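You operate a simulated robot arm through the tools that you are given. There is no shell and no other tool. Be economical: measure what you need, move in short steps, check, and stop when the job is done.

You run a simulated robot arm. Do the job below in one go: nothing can be reset, and whatever is moved stays where it is left.

Task
Put things in order on the top of the front wall-side table. At the end: the cream clay pot from the top of the front wall-side table stands where the green cone stood; the tube (marked "WHITE") from the top of the front wall-side table stands where the cream clay pot stood; the grey piece of clay from the top of the front wall-side table stands where the tube stood; the green cone from the top of the front wall-side table stands on top of the blue pattern plate (marked "STRIPES"); whatever was shut is shut again. Leave all else as you found it, and nothing knocked over.

It is judged by the outcome, as a careful person would: the job done as asked, and still so three seconds after it is handed in. It fails if anything else is knocked over, pushed out of place, dropped, spilled or broken.

Robot
A 7-joint arm with a two-finger parallel gripper, fixed in place. Base frame: the origin is at the foot of the arm, x ahead of it, y to its left, z up; the work surface is at about z = 0. Units: cm, degrees, N and s.
With the tool pointing down near the work surface it reaches from about 22 to 58 cm from the base axis. Its first joint turns from -66.0 to 66.0 degrees. Payload 2.5 kg.
Tool frame: the origin (TCP) lies between the finger pads and is the grasp point; the fingertips stand 2.3 cm ahead of it; z points along the fingers, y is the line along which they close. The gripper opens to 9.4 cm. The fingers are 3.8 cm wide and 1 cm thick; the gripper's body (5.4 by 9.6 cm) begins 3.9 cm behind the TCP.
Orientation is that of the tool frame in the base frame, as a unit quaternion [x, y, z, w]. With the fingers straight down and closing along the base's y, the tool's x points along the base's -x, its y along +y and its z along -z.

Tools
- The arm moves only by the tool move_arm. Its argument "series" is a list of rows, each a list of 7 numbers: the closure in counts, from 0 (fully open) to 255 (shut), then the shift along the base's x, y, z in units of 20 mm (1.0 is 20 mm), then the turn, a rotation vector about the base's x, y, z in units of 4 degrees (1.0 is 4 degrees). In form: [[hand, dx, dy, dz, ax, ay, az], ...]. A call has 1 to 8 rows; each row shifts and turns the commanded pose from where the row before left it. A call with a number of a shift or a turn outside -1 to 1 is refused whole. Rows are played at 5 a second. More than 5 cm and 8.6 degrees between two rows, or a gripper value outside its range, and nothing of the call is played. Where a pose cannot be reached the arm comes as near as it can. A force on the tool above 40 N (or 10 N above the force at the start of the call, whichever is more), or a blocked arm, ends the call early, and 0.2 s more pass. Each finger travels about 10.8 cm/s and halts on what it meets, pressing with about 38 N; the grip force reading is that of the motor and also rises with nothing between the fingers. The clock runs only during rows and for 0.2 s after the last one: add rows that do not move to give the fingers time. The reply holds the time, the measured pose of the TCP, the force on the tool along the base axes, the opening and the grip force, in the units named above and with some noise, with the torque about the TCP (base axes, N m) and any sound that the robot's microphone picked up, and new pictures: "show" is both (left out), scene, wrist or none.
- Cameras (640 x 400 px; columns grow to the right, rows downward): "scene" is fixed at [11.08, -39.92, 54.8]; the picture's right is [0.90, -0.44, 0.00], its down [-0.23, -0.47, -0.85] and it looks along [0.38, 0.76, -0.53] (base axes); focal length 363 px, centre (320, 200). "wrist" rides on the gripper at [8.6, 1.6, -7.4] in the tool frame; the picture's right is [-0.18, 0.98, 0.00], its down [-0.58, -0.11, -0.81] and it looks along [-0.79, -0.15, 0.59] (tool axes); focal length 243 px, centre (320, 200). There is no depth. A picture from a camera that has moved, and an enlarged one, comes with that camera's place and axes in the base frame and with its lens.
- enlarge(camera, box): a new picture of the part [left, top, right, bottom] of that camera's present view, enlarged. No time passes.
- finish_job(): hands the job in; it is judged then, once.

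Go step by step. Nothing tells you positions but the pictures and the camera data: compare them with the known pose of the tool, close in by small moves and look again before you grip or let go. The budget is 120 turns and 200 pictures, counting those below and the enlarged ones. Unless the task says otherwise, let go and move clear before handing in, and close with one line.

The tools are called after "Emit:" as a command line: name --pt "numbers of a row" for each row, then --argument value for the rest, lists and objects as JSON in quotes. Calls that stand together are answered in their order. move_arm: Moves the arm, as the interface text tells. Its arguments: {"type":"object","properties":{"series":{"type":"array","items":{"type":"array","items":{"type":"number"}}},"show":{"type":"string","enum":["both","scene","wrist","none"]}},"required":["series"]} The other tools are called the same way: enlarge (camera, box) takes an enlarged picture of a part of a camera's view; finish_job () hands the job in.

At the start:

```text
clock: 0.0
tool_pos: [29.48, 10.8, 30.37]
tcp_rot: [0.0, 1.0, 0.0, -0.001]
wrist_force: [-0.2, 0.1, 0.1]
wrist_torque: [-0.03, 0.0, -0.01]
width: 9.4
grip_force: 0.0
```

scene: 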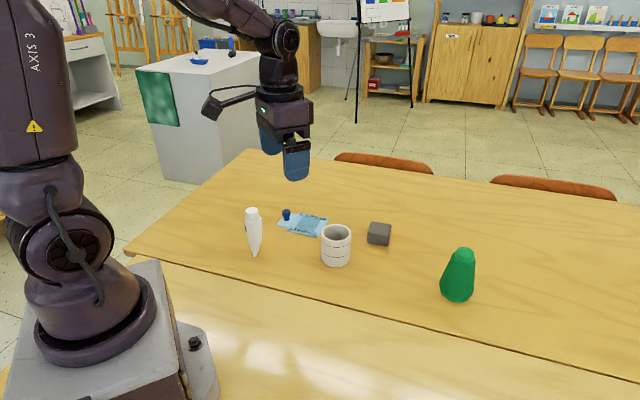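
wrist: 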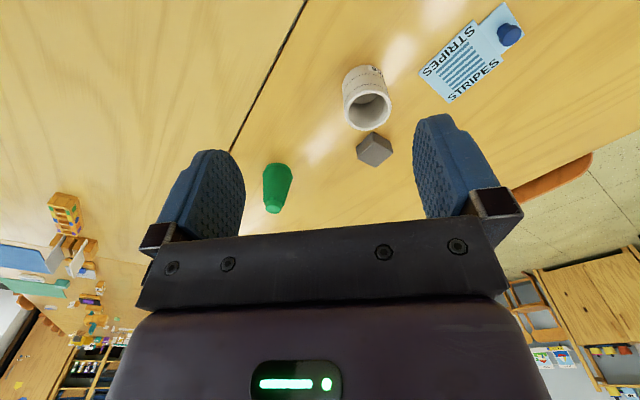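

I see the tube, blue plate with a knob, pot, grey clay and green cone on the table. I'll enlarge to measure them.

Emit:
enlarge --camera "scene" --box '[220, 180, 420, 305]'

Emit:
enlarge --camera "scene" --box '[400, 210, 520, 320]'

Emit:
enlarge --camera "wrist" --box '[230, 0, 550, 220]'

```text
3.20 times, centred on (320, 242) of scene
camera zoom: at [11.08, -39.92, 54.8], right [0.9, -0.44, 0.0], down [-0.23, -0.47, -0.85], along [0.38, 0.76, -0.53], focal length 1163 px, centre (320, 64)
```

zoom: 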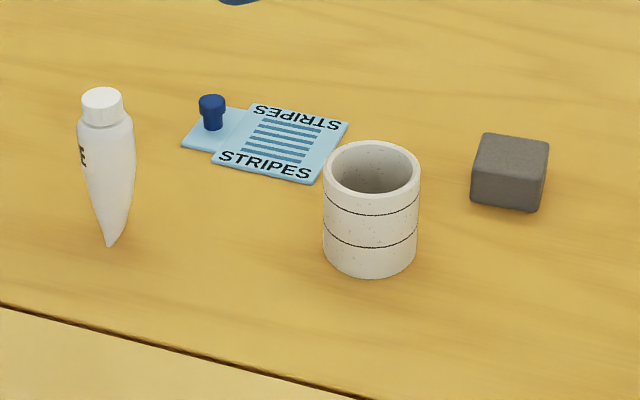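

```text
3.64 times, centred on (460, 265) of scene
camera zoom: at [11.08, -39.92, 54.8], right [0.9, -0.44, 0.0], down [-0.23, -0.47, -0.85], along [0.38, 0.76, -0.53], focal length 1321 px, centre (-189, -36)
```

zoom: 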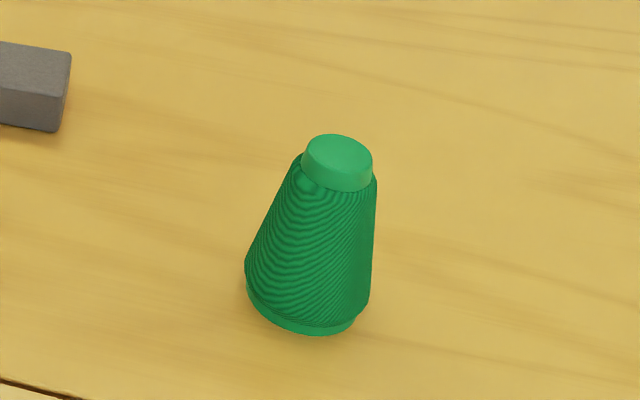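

```text
1.82 times, centred on (390, 110) of wrist
camera zoom: at [20.88, 12.36, 37.96], right [0.18, 0.98, 0.0], down [0.58, -0.11, 0.81], along [0.79, -0.15, -0.59], focal length 441 px, centre (193, 364)
```

zoom: 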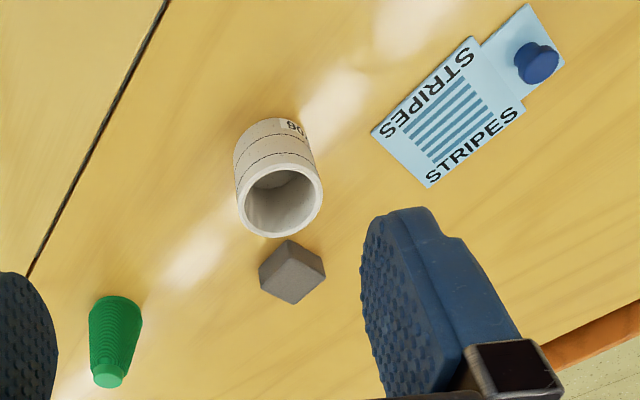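

Estimates: cone (58.9,-5, height 11), pot (42.5,15, height 7, diameter 6.6), clay (55.2,16.2, height 3.3), tube (27.2,24.8, height 11.5, on its crimp lying at about 42°), plate square centre (42.2,29.3). First I move above the cone.

Emit:
move_arm --pt "0 1 -1 -0.5 0 0 0" --pt "0 1 -1 -0.5 0 0 0" --pt "0 1 -1 -0.5 0 0 0" --pt "0 1 -1 -0.5 0 0 0" --pt "0 1 -1 -0.5 0 0 0" --pt "0 1 -1 -0.5 0 0 0" --pt "0 1 -1 -0.5 0 0 0" --pt "0 1 -0.9 -0.5 0 0 0" --show "none"

Emit:
move_arm --pt "0 1 0 -0.5 0 0 0" --pt "0 1 0 -0.5 0 0 0" --pt "0 1 0 -0.2 0 0 0" --pt "0 1 0 0 0 0 0" --pt "0 1 0 0 0 0 0" --pt "0 0.6 0 0 0 0 0" --pt "0 0 0 0 0 0 0"

```text
clock: 1.8
tool_pos: [45.58, -5.11, 22.47]
tcp_rot: [0.0, 1.0, -0.001, 0.0]
wrist_force: [0.7, -0.3, 0.2]
wrist_torque: [-0.01, 0.0, -0.01]
width: 9.41
grip_force: 0.0
```

```text
clock: 3.4
tool_pos: [56.67, -5.22, 19.92]
tcp_rot: [0.001, 1.0, 0.0, 0.0]
wrist_force: [0.4, -0.4, -0.3]
wrist_torque: [0.0, 0.02, 0.01]
width: 9.4
grip_force: 0.0
camera wrist: at [48.05, -3.56, 27.55], right [0.18, 0.98, 0.0], down [0.58, -0.11, 0.81], along [0.79, -0.15, -0.59], focal length 243 px, centre (320, 200)
```

scene: 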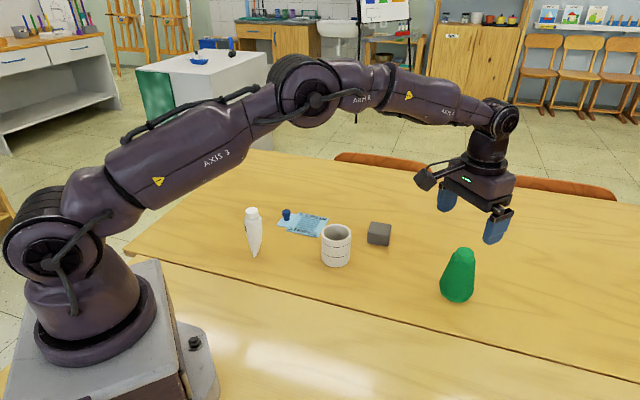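
wrist: 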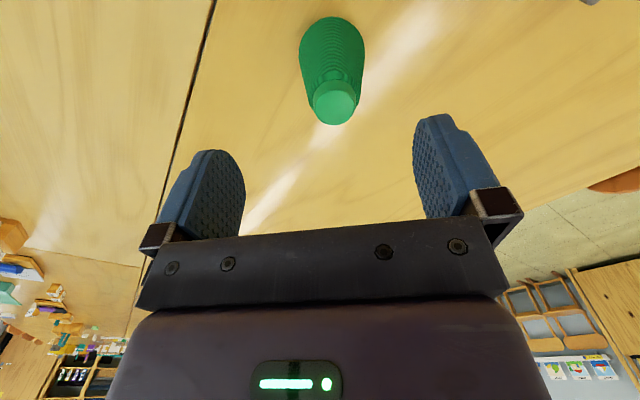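

The wrist view puts the cone at about (58.5,-4.6). I'll centre over it and descend partway.

Emit:
move_arm --pt "0 0.9 0.3 -0.5 0 0 0" --pt "0 0 0 -1 0 0 0" --pt "0 0 0 -1 0 0 0" --pt "0 0 0 -1 0 0 0" --pt "0 0 0 0 0 0 0"

```text
clock: 4.6
tool_pos: [58.55, -4.41, 12.97]
tcp_rot: [0.0, 1.0, 0.0, 0.0]
wrist_force: [-0.3, -0.1, 0.7]
wrist_torque: [0.01, 0.02, -0.02]
width: 9.41
grip_force: 0.0
camera wrist: at [49.87, -2.83, 20.5], right [0.18, 0.98, 0.0], down [0.58, -0.11, 0.81], along [0.79, -0.15, -0.59], focal length 243 px, centre (320, 200)
```

scene: 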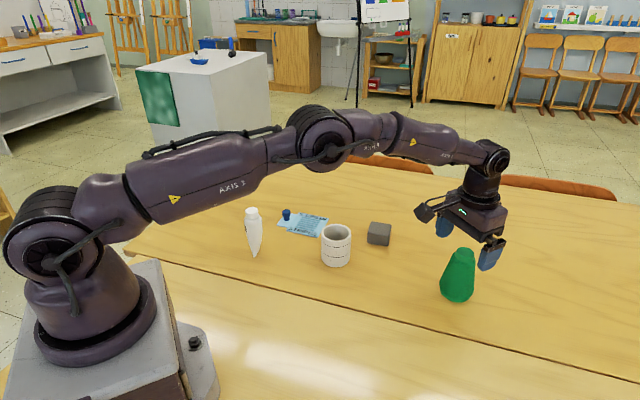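
wrist: 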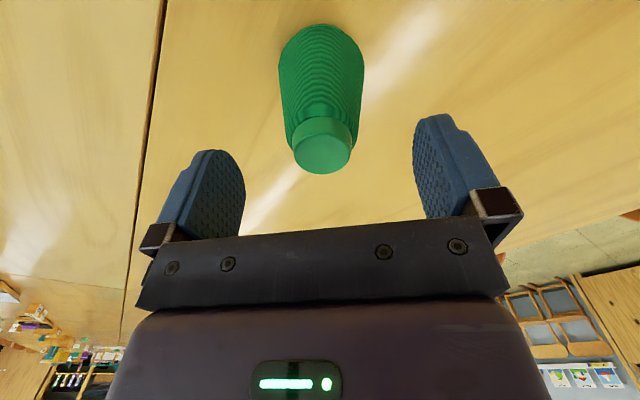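

The cone is centred at about (58.5,-4.4). I'll descend and close.

Emit:
move_arm --pt "0 0 0 -0.8 0 0 0" --pt "0 0 0 -0.8 0 0 0" --pt "0 0 0 -0.8 0 0 0" --pt "0 0 0 0 0 0 0" --show "none"

Emit:
move_arm --pt "100 0 0 0 0 0 0" --pt "140 0 0 0 0 0 0" --pt "170 0 0 0 0 0 0" --pt "255 0 0 0 0 0 0" --pt "255 0 0 0 0 0 0" --pt "255 0 0 0 0 0 0"

```text
clock: 5.6
tool_pos: [58.4, -4.39, 8.17]
tcp_rot: [0.0, 1.0, 0.0, 0.0]
wrist_force: [0.5, 1.3, -0.4]
wrist_torque: [0.0, 0.02, 0.02]
width: 9.42
grip_force: 0.0
```

```text
clock: 7.0
tool_pos: [58.31, -4.46, 8.18]
tcp_rot: [0.0, 1.0, 0.0, 0.0]
wrist_force: [-0.4, -1.0, -0.4]
wrist_torque: [-0.01, 0.01, -0.01]
width: 4.71
grip_force: 37.9
camera wrist: at [49.75, -2.81, 15.73], right [0.18, 0.98, 0.0], down [0.58, -0.11, 0.81], along [0.79, -0.15, -0.59], focal length 243 px, centre (320, 200)
```

scene: 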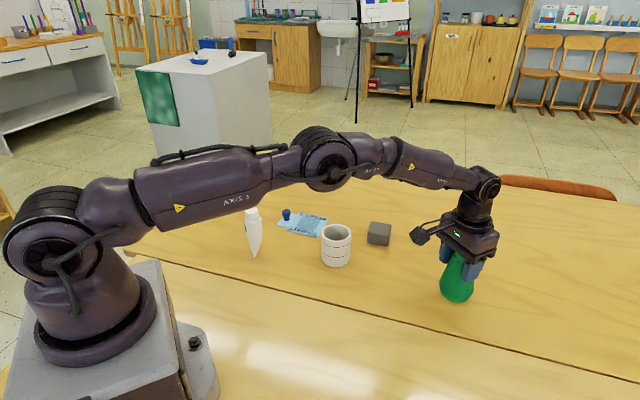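
wrist: 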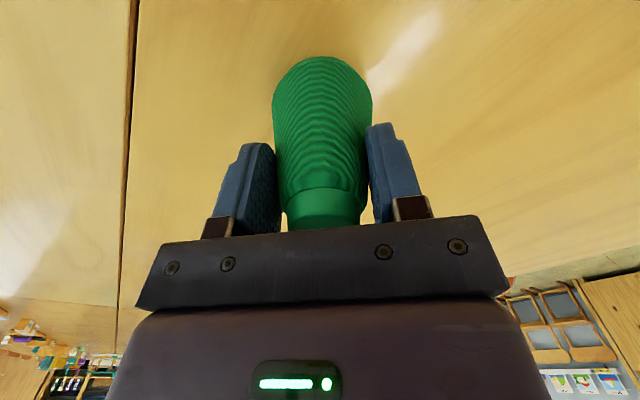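

Gripped at TCP z 8.2 with the cone's base on the table. I'll lift high and carry it toward the plate.

Emit:
move_arm --pt "255 0 0 0.3 0 0 0" --pt "255 0 0 1 0 0 0" --pt "255 0 0 1 0 0 0" --pt "255 0 0 1 0 0 0" --pt "255 0 0 1 0 0 0" --pt "255 0 0 1 0 0 0" --pt "255 -0.5 0.5 1 0 0 0" --pt "255 -0.5 0.5 0.5 0 0 0" --show "scene"

Emit:
move_arm --pt "255 -0.5 1 0 0 0 0" --pt "255 -0.5 1 0 0 0 0" --pt "255 -0.5 1 0 0 0 0" --pt "255 -0.5 1 0 0 0 0" --pt "255 -0.5 1 0 0 0 0" --pt "255 -0.5 1 0 0 0 0" --pt "255 -0.5 1 0 0 0 0" --pt "255 -0.5 1 0 0 0 0" --show "none"

Emit:
move_arm --pt "255 -0.5 1 0 0 0 0" --pt "255 -0.5 1 0 0 0 0" --pt "255 -0.5 1 0 0 0 0" --pt "255 -0.5 1 0 0 0 0" --pt "255 -0.5 1 0 0 0 0" --pt "255 -0.5 1 0 0 0 0" --pt "255 0 1 0 0 0 0" --pt "255 0 0 0 0 0 0"

```text
clock: 8.8
tool_pos: [56.46, -2.34, 21.83]
tcp_rot: [0.0, 1.0, 0.0, 0.0]
wrist_force: [-0.3, -0.1, -1.3]
wrist_torque: [-0.01, -0.01, -0.01]
width: 4.7
grip_force: 38.1
```

scene: 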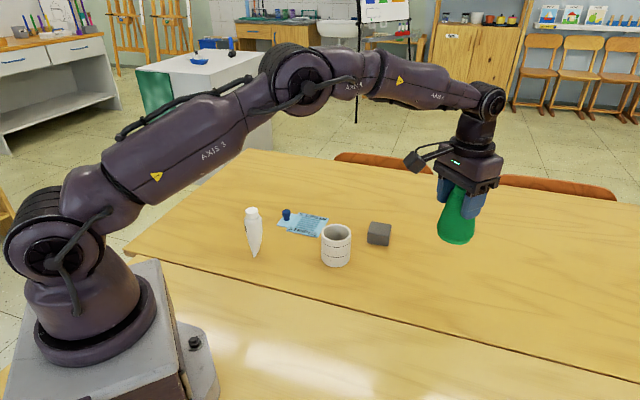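

```text
clock: 10.6
tool_pos: [48.37, 13.69, 21.83]
tcp_rot: [0.0, 1.0, 0.0, 0.0]
wrist_force: [0.9, -0.1, -2.2]
wrist_torque: [0.02, 0.01, -0.05]
width: 4.65
grip_force: 38.0
```

```text
clock: 12.4
tool_pos: [42.25, 27.55, 21.94]
tcp_rot: [0.0, 1.0, 0.0, 0.0]
wrist_force: [0.2, -0.1, -1.5]
wrist_torque: [0.01, 0.0, -0.01]
width: 4.69
grip_force: 38.1
camera wrist: at [33.7, 29.21, 29.45], right [0.18, 0.98, 0.0], down [0.58, -0.11, 0.81], along [0.79, -0.15, -0.59], focal length 243 px, centre (320, 200)
```

scene: 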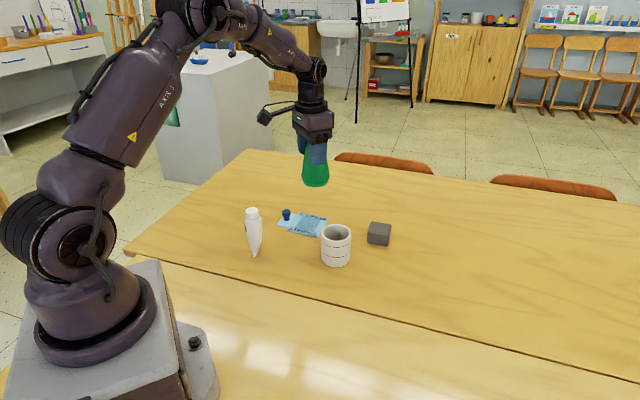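
wrist: 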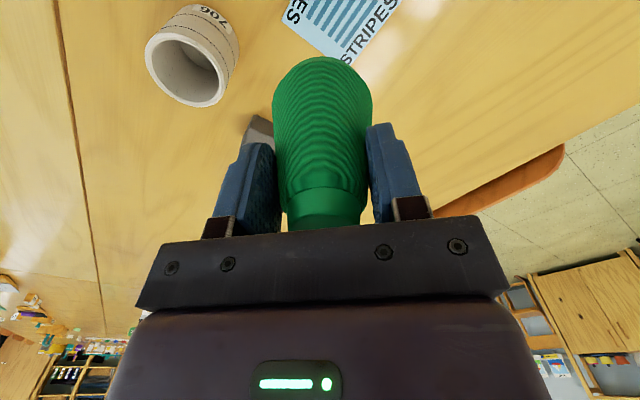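

I take the plate square's centre to be about (41.6,29.7). I'll move there and lower partway.

Emit:
move_arm --pt "255 -0.3 1 0 0 0 0" --pt "255 0 0.05 -1 0 0 0" --pt "255 0 0 -1 0 0 0" --pt "255 0 0 -1 0 0 0" --pt "255 0 0 -1 0 0 0" --pt "255 0 0 -0.7 0 0 0" --pt "255 0 0 0 0 0 0"

Emit:
enlarge --camera "scene" --box '[240, 150, 360, 260]'

Emit:
enlarge --camera "wrist" --box '[220, 0, 480, 200]'

```text
clock: 14.0
tool_pos: [41.64, 29.66, 12.46]
tcp_rot: [0.0, 1.0, 0.0, 0.0]
wrist_force: [-0.4, 0.0, -1.0]
wrist_torque: [0.01, -0.01, 0.02]
width: 4.69
grip_force: 37.9
camera wrist: at [33.18, 31.21, 19.98], right [0.18, 0.98, 0.0], down [0.58, -0.11, 0.81], along [0.79, -0.15, -0.59], focal length 243 px, centre (320, 200)
```

scene: 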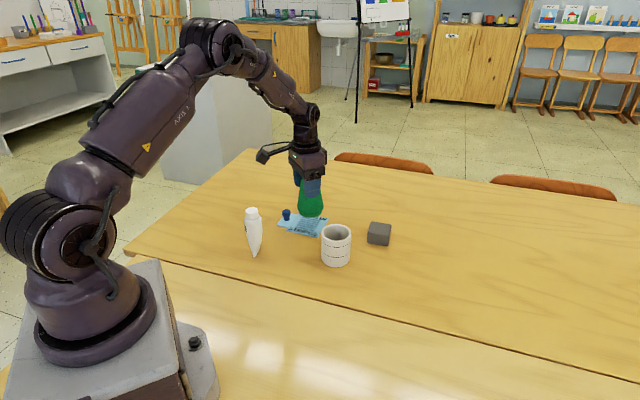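
wrist: 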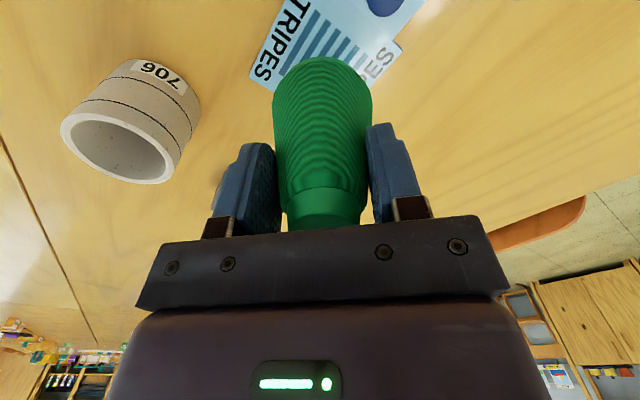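

```text
3.64 times, centred on (300, 205) of scene
camera zoom: at [11.08, -39.92, 54.8], right [0.9, -0.44, 0.0], down [-0.23, -0.47, -0.85], along [0.38, 0.76, -0.53], focal length 1321 px, centre (393, 182)
```

zoom: 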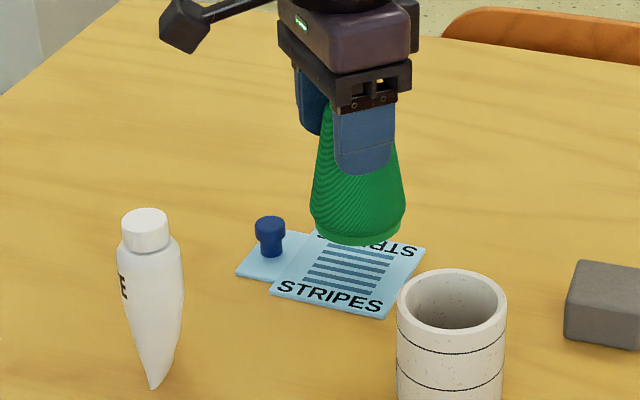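

```text
2.00 times, centred on (350, 100) of wrist
camera zoom: at [33.18, 31.21, 19.98], right [0.18, 0.98, 0.0], down [0.58, -0.11, 0.81], along [0.79, -0.15, -0.59], focal length 485 px, centre (260, 400)
```

zoom: 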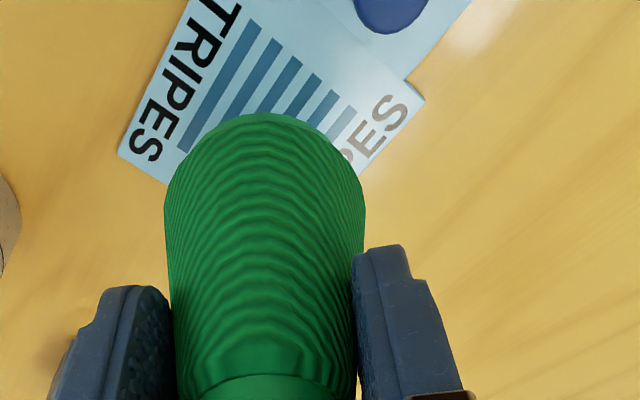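

The cone is nearly centred over the square. I'll shift +0.2 cm in x and lower gently.

Emit:
move_arm --pt "255 0.08 0 -0.8 0 0 0" --pt "255 0 0 -0.8 0 0 0" --pt "255 0 0 -0.15 0 0 0" --pt "255 0 0 0 0 0 0" --show "scene"

Emit:
enlarge --camera "scene" --box '[260, 180, 350, 250]'

```text
clock: 15.0
tool_pos: [41.97, 29.61, 9.02]
tcp_rot: [0.0, 1.0, 0.0, 0.001]
wrist_force: [-0.2, -0.4, -1.2]
wrist_torque: [0.0, 0.01, -0.01]
width: 4.67
grip_force: 38.1
```

scene: 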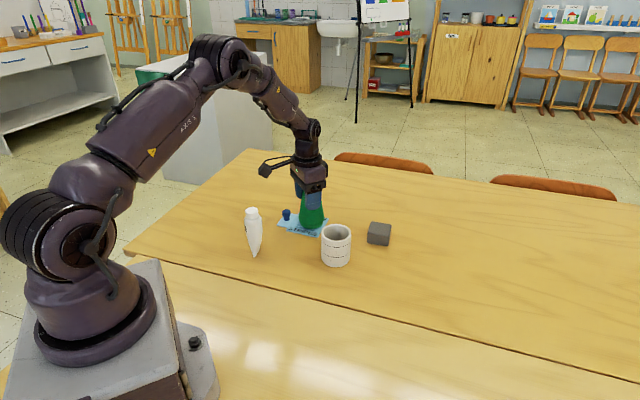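

```text
5.71 times, centred on (305, 215) of scene
camera zoom: at [11.08, -39.92, 54.8], right [0.9, -0.44, 0.0], down [-0.23, -0.47, -0.85], along [0.38, 0.76, -0.53], focal length 2076 px, centre (406, 114)
```

zoom: 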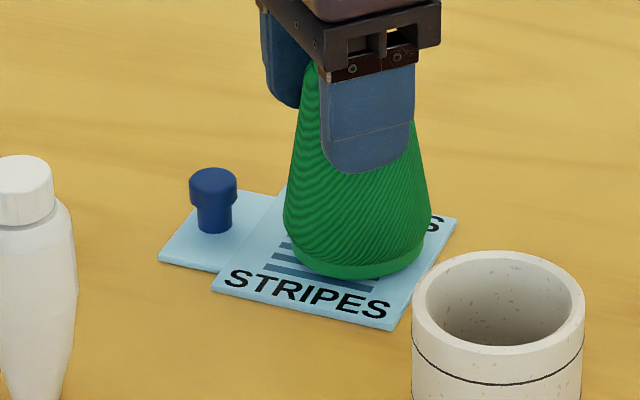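

The cone sits about 0.6 cm right of the square's centre in the picture. I'll correct that and lower to contact.

Emit:
move_arm --pt "255 -0.25 0.12 0 0 0 0" --pt "255 0 0 -0.1 0 0 0" --pt "255 0 0 -0.05 0 0 0" --pt "255 0 0 -0.05 0 0 0" --pt "255 0 0 0 0 0 0" --show "scene"

Emit:
enlarge --camera "scene" --box '[260, 180, 350, 250]'

```text
clock: 16.2
tool_pos: [41.56, 29.86, 8.71]
tcp_rot: [0.0, 1.0, 0.0, 0.0]
wrist_force: [-1.5, -0.9, 4.9]
wrist_torque: [-0.01, 0.09, 0.01]
width: 4.7
grip_force: 38.5
```

scene: 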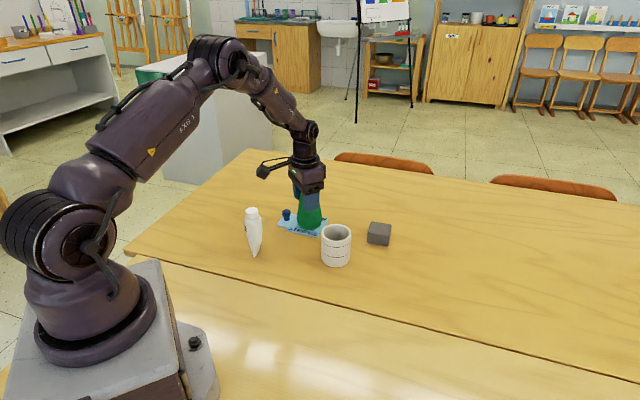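

```text
5.71 times, centred on (305, 215) of scene
camera zoom: at [11.07, -39.92, 54.8], right [0.9, -0.44, 0.0], down [-0.23, -0.47, -0.85], along [0.38, 0.76, -0.53], focal length 2076 px, centre (406, 114)
```

zoom: 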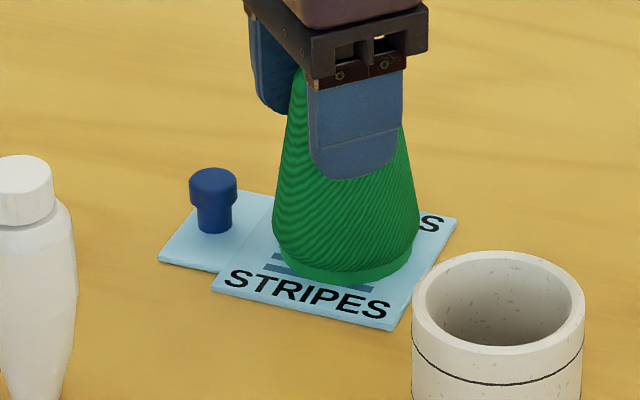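

There is contact (upward force about 5 N) and the cone sits well on the square. I'll open slowly and rise.

Emit:
move_arm --pt "120 0 0 0 0 0 0" --pt "90 0 0 0 0 0 0" --pt "40 0 0 0 0 0 0" --pt "0 0 0 0 0 0 0" --pt "0 0 0 0.3 0 0 0" --pt "0 0 0 1 0 0 0" --pt "0 0 0 1 0 0 0" --pt "0 0 0 1 0 0 0" --show "scene"

```text
clock: 18.0
tool_pos: [41.67, 29.73, 15.05]
tcp_rot: [0.0, 1.0, 0.001, 0.0]
wrist_force: [-0.3, -0.3, -0.4]
wrist_torque: [0.03, 0.0, -0.01]
width: 9.4
grip_force: 0.0
```

scene: 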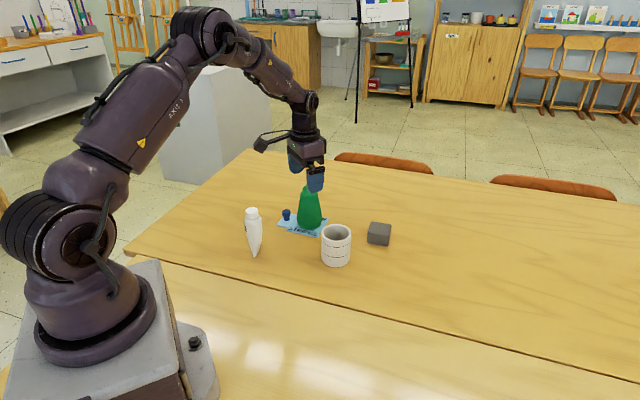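

The cone stands on the plate. Next I move over the pot.

Emit:
move_arm --pt "0 0 0 0.7 0 0 0" --pt "0 0 -1 0 0 0 0" --pt "0 0 -1 0 0 0 0" --pt "0 0.2 -1 0 0 0 0" --pt "0 0 -1 0 0 0 0" --pt "0 0 -1 0 0 0 0" --pt "0 0 -1 0 0 0 0" --pt "0 0 -1 0 0 0 0" --show "none"

Emit:
move_arm --pt "0 0 -0.2 -1 0 0 0" --pt "0 0 0 -1 0 0 0" --pt "0 0 0 0 0 0 0"

```text
clock: 19.8
tool_pos: [41.91, 15.87, 16.34]
tcp_rot: [-0.002, 1.0, 0.0, 0.0]
wrist_force: [-0.3, -0.4, -0.1]
wrist_torque: [-0.01, -0.02, -0.02]
width: 9.38
grip_force: 0.1
```

```text
clock: 20.6
tool_pos: [41.87, 15.4, 12.46]
tcp_rot: [-0.001, 1.0, 0.0, 0.0]
wrist_force: [-0.2, 0.1, 0.4]
wrist_torque: [-0.03, 0.0, -0.02]
width: 9.4
grip_force: 0.0
camera wrist: at [33.34, 17.0, 20.0], right [0.18, 0.98, 0.0], down [0.58, -0.11, 0.81], along [0.79, -0.15, -0.59], focal length 243 px, centre (320, 200)
```

scene: 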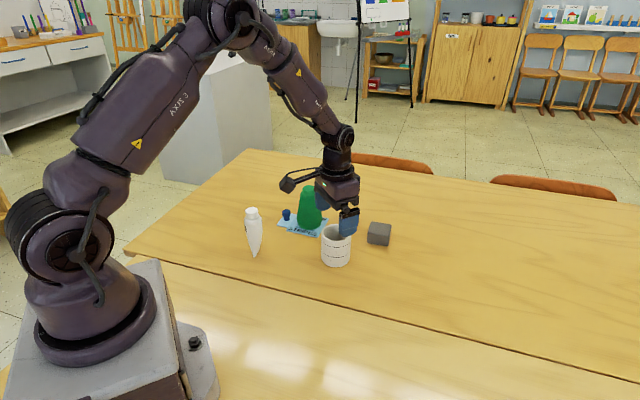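
wrist: 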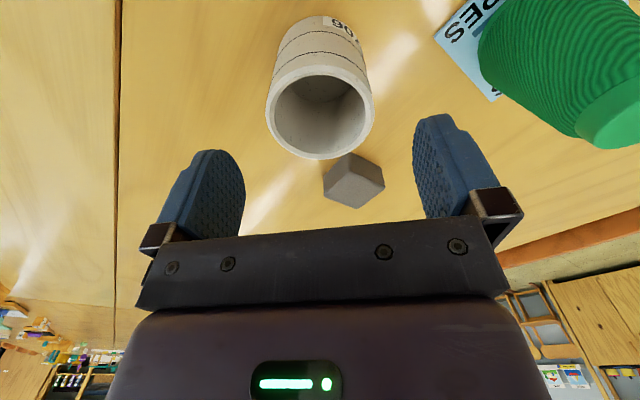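

The pot is centred at about (41.75,15.4), right under the TCP. I'll descend and grip.

Emit:
move_arm --pt "0 0 0 -0.9 0 0 0" --pt "0 0 0 -0.9 0 0 0" --pt "0 0 0 -0.9 0 0 0" --pt "0 0 0 -0.9 0 0 0" --pt "0 0 0 -0.1 0 0 0" --pt "0 0 0 0 0 0 0" --show "wrist"

Emit:
move_arm --pt "50 0 0 0 0 0 0" --pt "70 0 0 0 0 0 0" --pt "90 0 0 0 0 0 0" --pt "120 0 0 0 0 0 0" --pt "255 0 0 0 0 0 0" --pt "255 0 0 0 0 0 0" --show "both"

```text
clock: 22.0
tool_pos: [41.99, 15.38, 5.1]
tcp_rot: [-0.001, 1.0, 0.0, 0.0]
wrist_force: [-0.2, 0.0, 0.3]
wrist_torque: [-0.01, 0.02, 0.01]
width: 9.39
grip_force: 0.0
camera wrist: at [33.39, 17.04, 12.62], right [0.18, 0.98, 0.0], down [0.58, -0.11, 0.81], along [0.79, -0.15, -0.59], focal length 243 px, centre (320, 200)
```

wrist: 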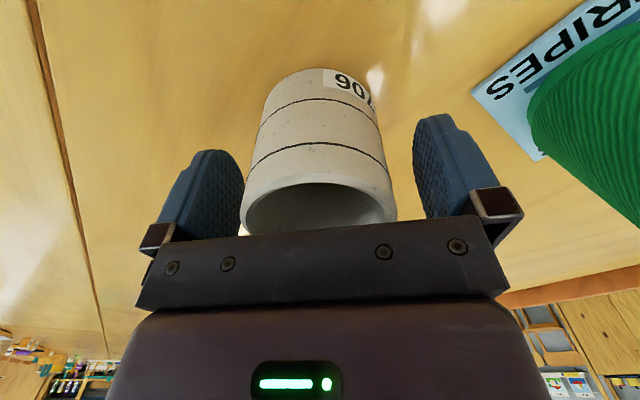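

```text
clock: 23.4
tool_pos: [41.95, 15.52, 5.05]
tcp_rot: [0.0, 1.0, 0.0, 0.001]
wrist_force: [-0.2, 0.0, -0.4]
wrist_torque: [0.0, -0.01, 0.02]
width: 6.54
grip_force: 38.0
camera wrist: at [33.38, 17.04, 12.64], right [0.18, 0.98, 0.0], down [0.58, -0.11, 0.81], along [0.79, -0.15, -0.59], focal length 243 px, centre (320, 200)
```

scene: 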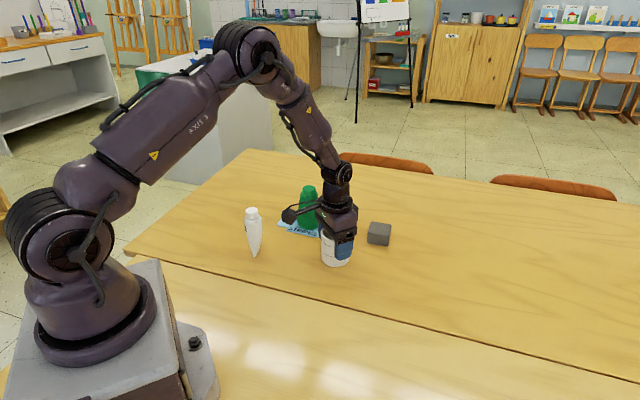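
wrist: 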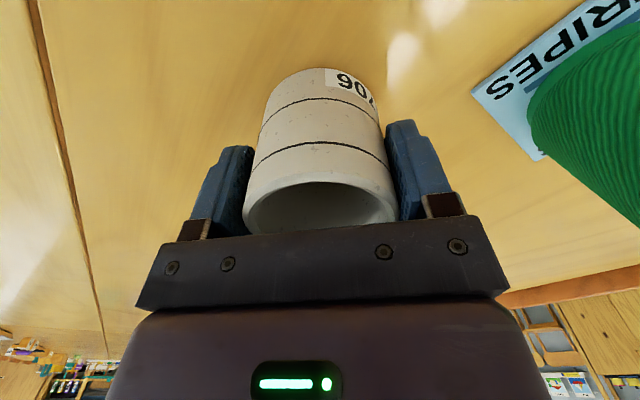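

The pot is gripped. I'll lift it and carry it to the cone's old spot (58.45,-4.4).

Emit:
move_arm --pt "255 0 0 0.3 0 0 0" --pt "255 0 0 1 0 0 0" --pt "255 0 0 1 0 0 0" --pt "255 0 -0.6 1 0 0 0" --pt "255 0.7 -1 0 0 0 0" --pt "255 0.9 -1 0 0 0 0" --pt "255 1 -1 0 0 0 0" --pt "255 1 -1 0 0 0 0" --show "none"

Emit:
move_arm --pt "255 1 -1 0 0 0 0" --pt "255 1 -1 0 0 0 0" --pt "255 1 -1 0 0 0 0" --pt "255 1 -1 0 0 0 0" --pt "255 0.7 -1 0 0 0 0" --pt "255 0 -0.35 0 0 0 0" --pt "255 0 0 0 0 0 0" --show "scene"

```text
clock: 25.2
tool_pos: [49.05, 6.22, 11.76]
tcp_rot: [-0.001, 1.0, 0.0, 0.001]
wrist_force: [0.9, 0.5, -1.9]
wrist_torque: [-0.04, 0.01, -0.01]
width: 6.53
grip_force: 38.2
```

```text
clock: 26.8
tool_pos: [58.38, -4.43, 11.79]
tcp_rot: [0.0, 1.0, 0.0, 0.0]
wrist_force: [-0.4, 0.5, -1.9]
wrist_torque: [-0.03, -0.01, 0.02]
width: 6.56
grip_force: 37.7
```

scene: 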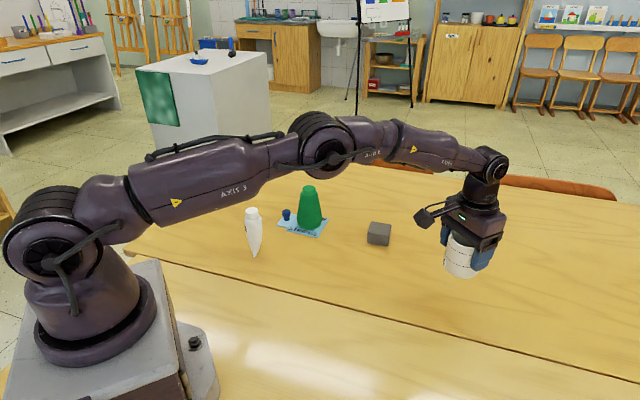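

Aligned over the spot; lowering to just above the surface.

Emit:
move_arm --pt "255 0.05 0 -1 0 0 0" --pt "255 0 0 -1 0 0 0" --pt "255 0 0 -1 0 0 0" --pt "255 0 0 -0.15 0 0 0" --pt "255 0 0 0 0 0 0" --show "scene"

Emit:
enlarge --camera "scene" --box '[400, 210, 520, 320]'

```text
clock: 28.0
tool_pos: [58.79, -4.48, 5.5]
tcp_rot: [0.0, 1.0, 0.0, 0.0]
wrist_force: [0.4, -0.1, -1.7]
wrist_torque: [0.03, -0.02, 0.01]
width: 6.53
grip_force: 38.2
```

scene: 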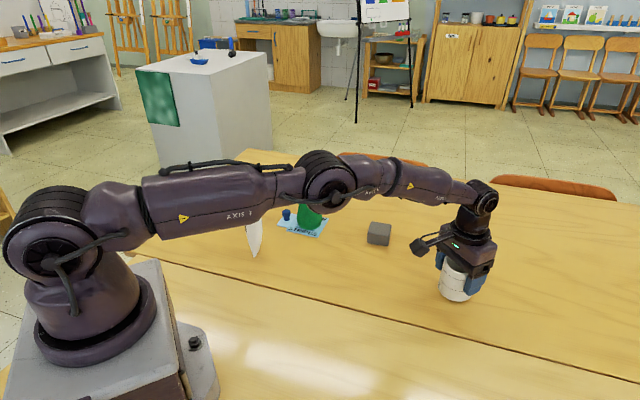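

```text
3.64 times, centred on (460, 265) of scene
camera zoom: at [11.08, -39.92, 54.8], right [0.9, -0.44, 0.0], down [-0.23, -0.47, -0.85], along [0.38, 0.76, -0.53], focal length 1321 px, centre (-189, -36)
```

zoom: 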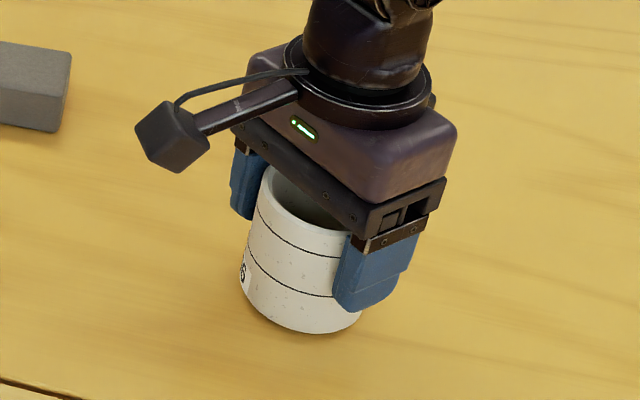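

The match with the cone's old footprint is very good. I'll lower the last few mm and release.

Emit:
move_arm --pt "255 -0.05 0 -0.12 0 0 0" --pt "255 0 0 -0.08 0 0 0" --pt "255 0 0 -0.04 0 0 0" --pt "255 0 0 0 0 0 0" --show "none"

```text
clock: 29.0
tool_pos: [58.66, -4.37, 5.15]
tcp_rot: [-0.001, 1.0, 0.001, -0.001]
wrist_force: [-4.6, 0.1, 7.7]
wrist_torque: [0.03, 0.22, 0.06]
width: 6.55
grip_force: 38.5
```

Contact is confirmed, so I'm opening and rising.

Emit:
move_arm --pt "70 0 0 0 0 0 0" --pt "40 0 0 0 0 0 0" --pt "0 0 0 0 0 0 0" --pt "0 0 0 0 0 0 0" --pt "0 0 0 0.5 0 0 0" --pt "0 0 0 1 0 0 0" --pt "0 0 0 1 0 0 0" --pt "0 0 0 1 0 0 0" --show "scene"

Emit:
enlarge --camera "scene" --box '[400, 210, 520, 320]'

```text
clock: 30.8
tool_pos: [58.56, -4.51, 11.93]
tcp_rot: [0.0, 1.0, 0.0, 0.0]
wrist_force: [0.1, 0.1, 0.6]
wrist_torque: [-0.02, 0.02, -0.04]
width: 9.41
grip_force: 0.0
```

scene: 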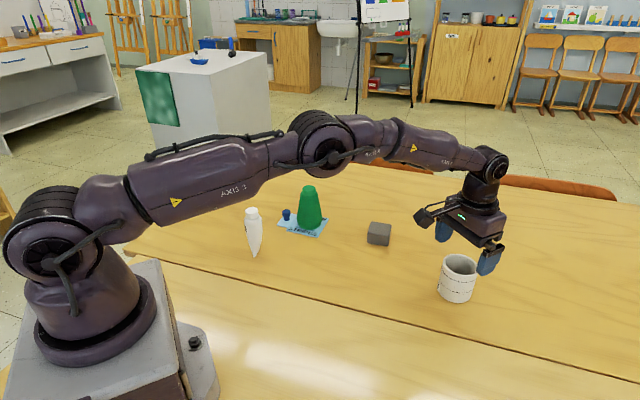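

```text
3.64 times, centred on (460, 265) of scene
camera zoom: at [11.08, -39.92, 54.8], right [0.9, -0.44, 0.0], down [-0.23, -0.47, -0.85], along [0.38, 0.76, -0.53], focal length 1321 px, centre (-189, -36)
```

zoom: 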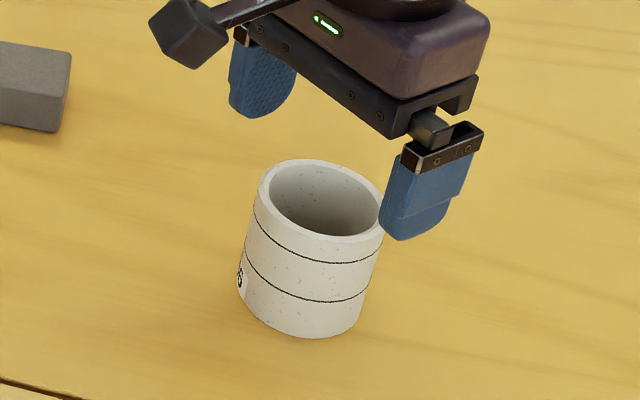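

The pot is placed. Next I travel to the tube, rising and turning the tool −48° so the fingers close along its crimp.

Emit:
move_arm --pt "0 0 0 1 0 0 0" --pt "0 -1 0.9 1 0 0 0" --pt "0 -1 0.9 1 0 0 0" --pt "0 -1 0.9 1 0 0 0" --pt "0 -1 0.9 1 0 0 0" --pt "0 -1 0.9 0.5 0 0 0" --pt "0 -1 0.9 0 0 0 0" --pt "0 -1 0.9 0 0 0 0" --show "none"

Emit:
move_arm --pt "0 -1 0.9 0 0 0 -1" --pt "0 -1 0.9 0 0 0 -1" --pt "0 -1 0.9 0 0 0 -1" --pt "0 -1 0.9 0 0 0 -1" --pt "0 -1 0.9 0 0 0 -1" --pt "0 -1 0.9 0 0 0 -1" --pt "0 -1 0.9 0 0 0 -1" --pt "0 -0.5 0.9 0 0 0 -1" --show "both"

```text
clock: 32.6
tool_pos: [44.36, 8.23, 23.09]
tcp_rot: [0.0, 1.0, 0.0, 0.001]
wrist_force: [0.0, 0.5, -0.1]
wrist_torque: [-0.02, 0.01, 0.01]
width: 9.4
grip_force: 0.1
```

```text
clock: 34.4
tool_pos: [29.61, 22.6, 22.94]
tcp_rot: [0.277, 0.961, 0.0, 0.0]
wrist_force: [1.2, 0.8, 1.0]
wrist_torque: [0.01, -0.04, -0.04]
width: 9.4
grip_force: 0.1
camera wrist: at [23.22, 28.57, 30.41], right [0.68, 0.74, 0.0], down [0.43, -0.4, 0.81], along [0.59, -0.55, -0.59], focal length 243 px, centre (320, 200)
```

scene: 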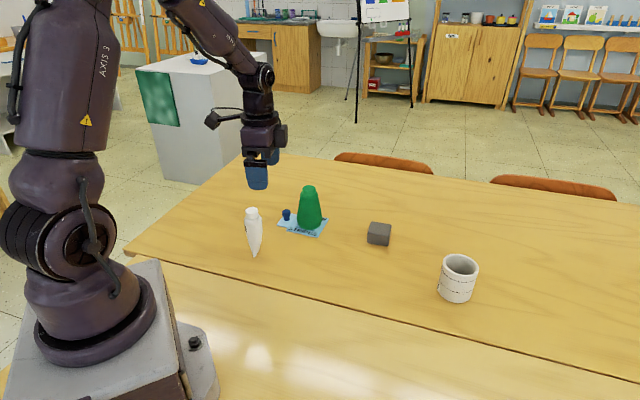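
wrist: 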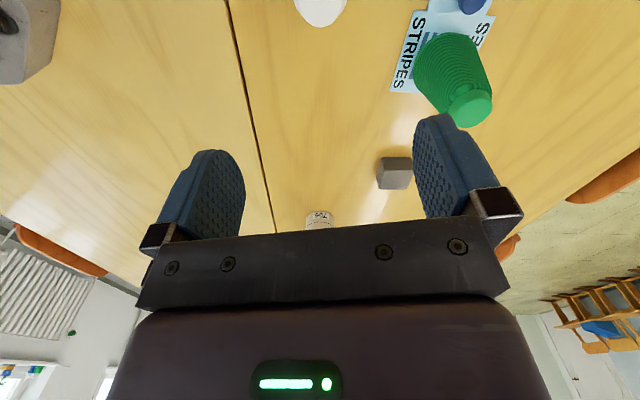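

Emit:
move_arm --pt "0 -0.7 0.7 0 0 0 -1" --pt "0 -0.6 0.6 0 0 0 -1" --pt "0 0 0 0 0 0 -1" --pt "0 0 0 0 0 0 -1" --pt "0 0 0 -0.5 0 0 0" --pt "0 0 0 0 0 0 0" --show "both"

Emit:
enlarge --camera "wrist" --box '[220, 0, 420, 125]'

Emit:
enlarge --camera "scene" --box '[210, 170, 310, 265]'

```text
clock: 35.8
tool_pos: [26.86, 25.13, 21.65]
tcp_rot: [0.406, 0.914, 0.0, 0.0]
wrist_force: [1.0, 0.6, 0.4]
wrist_torque: [0.03, -0.03, 0.03]
width: 9.39
grip_force: 0.1
camera wrist: at [22.42, 32.67, 29.37], right [0.85, 0.52, 0.0], down [0.31, -0.51, 0.81], along [0.42, -0.69, -0.59], focal length 243 px, centre (320, 200)
```

scene: 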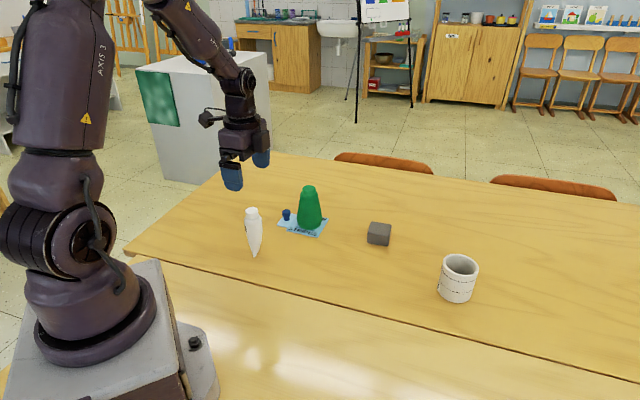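
wrist: 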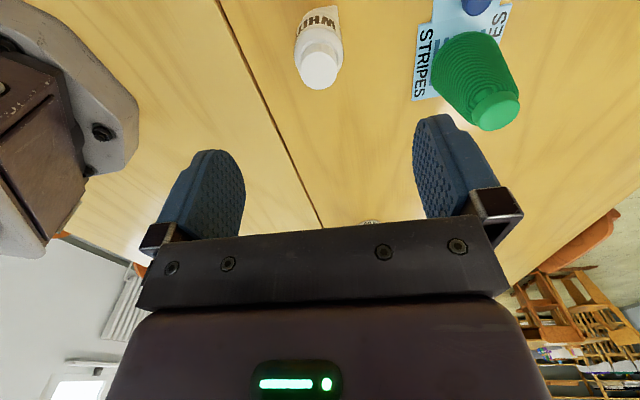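

```text
3.20 times, centred on (320, 62) of wrist
camera zoom: at [22.42, 32.67, 29.37], right [0.85, 0.52, 0.0], down [0.31, -0.51, 0.81], along [0.42, -0.69, -0.59], focal length 776 px, centre (320, 640)
```

zoom: 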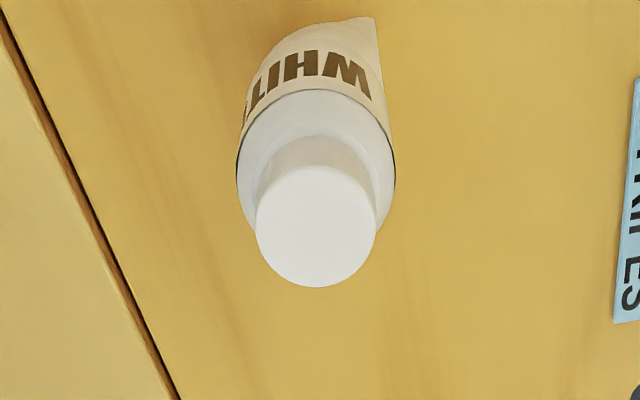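

```text
4.21 times, centred on (260, 218) of scene
camera zoom: at [11.08, -39.92, 54.8], right [0.9, -0.44, 0.0], down [-0.23, -0.47, -0.85], along [0.38, 0.76, -0.53], focal length 1530 px, centre (573, 126)
```

zoom: 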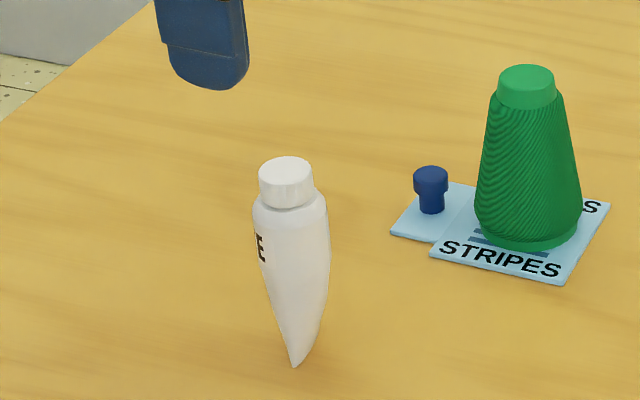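

The tube's cap centre is at about (26.8,25.3), and both views give its crimp direction as about 55°. I'll turn back 12° and come down partway.

Emit:
move_arm --pt "0 0 0.05 -0.6 0 0 1" --pt "0 0 0 -0.6 0 0 1" --pt "0 0 0 -0.6 0 0 1" --pt "0 0 0 -0.6 0 0 0" --pt "0 0 0 -0.6 0 0 0" --pt "0 0 0 0 0 0 0" --show "both"

Emit:
enlarge --camera "wrist" --box '[220, 0, 420, 125]'

```text
clock: 37.2
tool_pos: [26.93, 25.3, 15.86]
tcp_rot: [0.308, 0.951, 0.0, 0.0]
wrist_force: [0.1, 0.3, 0.0]
wrist_torque: [0.02, 0.01, -0.02]
width: 9.4
grip_force: 0.0
camera wrist: at [21.01, 31.66, 23.43], right [0.73, 0.69, 0.0], down [0.41, -0.43, 0.81], along [0.55, -0.59, -0.59], focal length 243 px, centre (320, 200)
```

scene: 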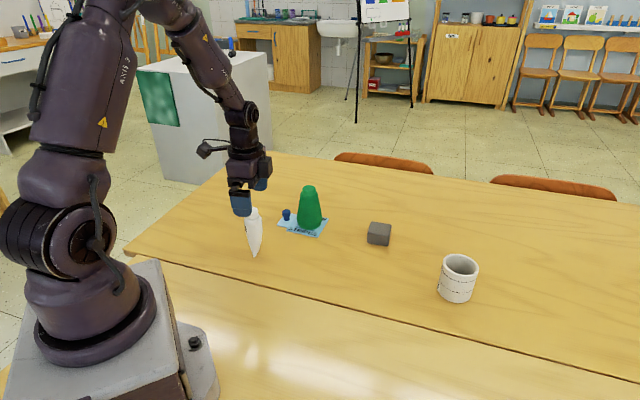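
wrist: 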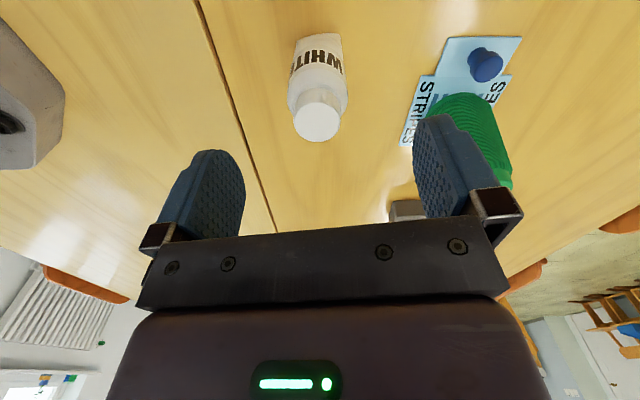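

```text
3.20 times, centred on (320, 62) of wrist
camera zoom: at [21.01, 31.66, 23.43], right [0.73, 0.69, 0.0], down [0.41, -0.43, 0.81], along [0.55, -0.59, -0.59], focal length 776 px, centre (320, 640)
```

zoom: 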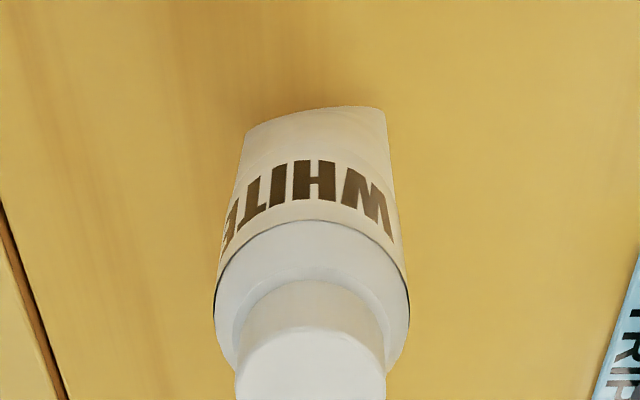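

Aligned: the crimp is at about 53° against 54° for the tool, with the tube's centre at about (26.7,25.25). I'll descend to z≈8.2.

Emit:
move_arm --pt "0 -0.1 -0.03 -0.7 0 0 0" --pt "0 0 0 -0.8 0 0 0" --pt "0 0 0 -0.8 0 0 0" --pt "0 0 0 -0.8 0 0 0" --pt "0 0 0 -0.7 0 0 0" --pt "0 0 0 0 0 0 0" --show "both"

Emit:
enlarge --camera "scene" --box '[210, 170, 310, 265]'

```text
clock: 38.6
tool_pos: [26.83, 25.19, 8.23]
tcp_rot: [0.308, 0.951, 0.0, 0.0]
wrist_force: [0.0, -1.0, -0.3]
wrist_torque: [-0.04, -0.01, -0.02]
width: 9.4
grip_force: 0.1
camera wrist: at [20.83, 31.58, 15.82], right [0.73, 0.69, 0.0], down [0.41, -0.43, 0.81], along [0.55, -0.59, -0.59], focal length 243 px, centre (320, 200)
```

scene: 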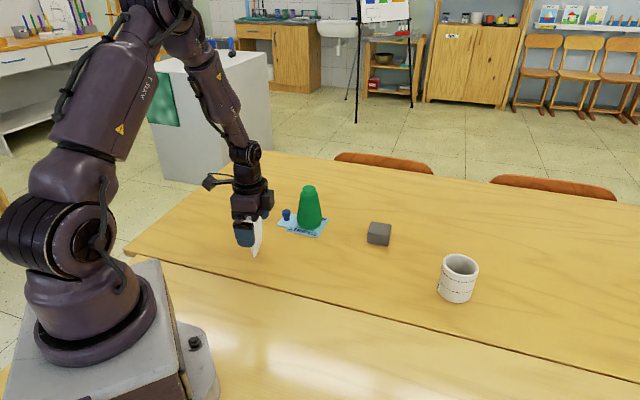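
wrist: 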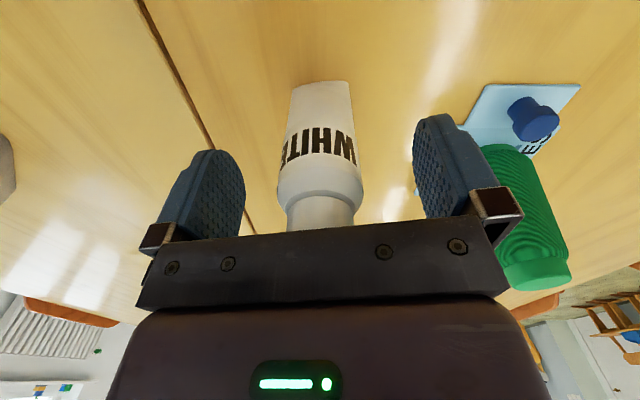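

```text
4.21 times, centred on (260, 218) of scene
camera zoom: at [11.08, -39.92, 54.8], right [0.9, -0.44, 0.0], down [-0.23, -0.47, -0.85], along [0.38, 0.76, -0.53], focal length 1530 px, centre (573, 126)
```

zoom: 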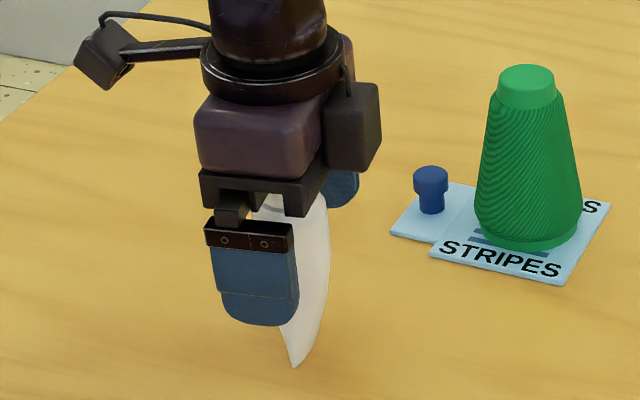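

The tube is centred between the pads. I'll close slowly in small steps, with only light over-closure.

Emit:
move_arm --pt "80 0 0 0 0 0 0" --pt "120 0 0 0 0 0 0" --pt "140 0 0 0 0 0 0" --pt "146 0 0 0 0 0 0" --pt "152 0 0 0 0 0 0" --pt "158 0 0 0 0 0 0" --pt "158 0 0 0 0 0 0" --show "wrist"

```text
clock: 40.2
tool_pos: [26.83, 25.24, 8.29]
tcp_rot: [0.31, 0.951, 0.0, 0.0]
wrist_force: [0.1, 0.9, 0.8]
wrist_torque: [0.04, -0.03, 0.04]
width: 3.72
grip_force: 38.7
camera wrist: at [20.82, 31.58, 15.84], right [0.73, 0.69, 0.0], down [0.41, -0.43, 0.81], along [0.55, -0.59, -0.59], focal length 243 px, centre (320, 200)
```

wrist: 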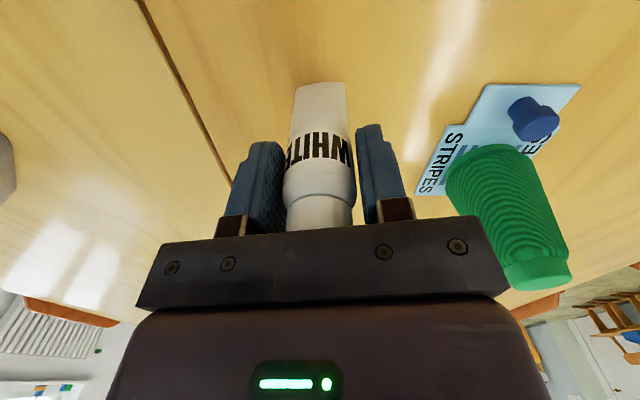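

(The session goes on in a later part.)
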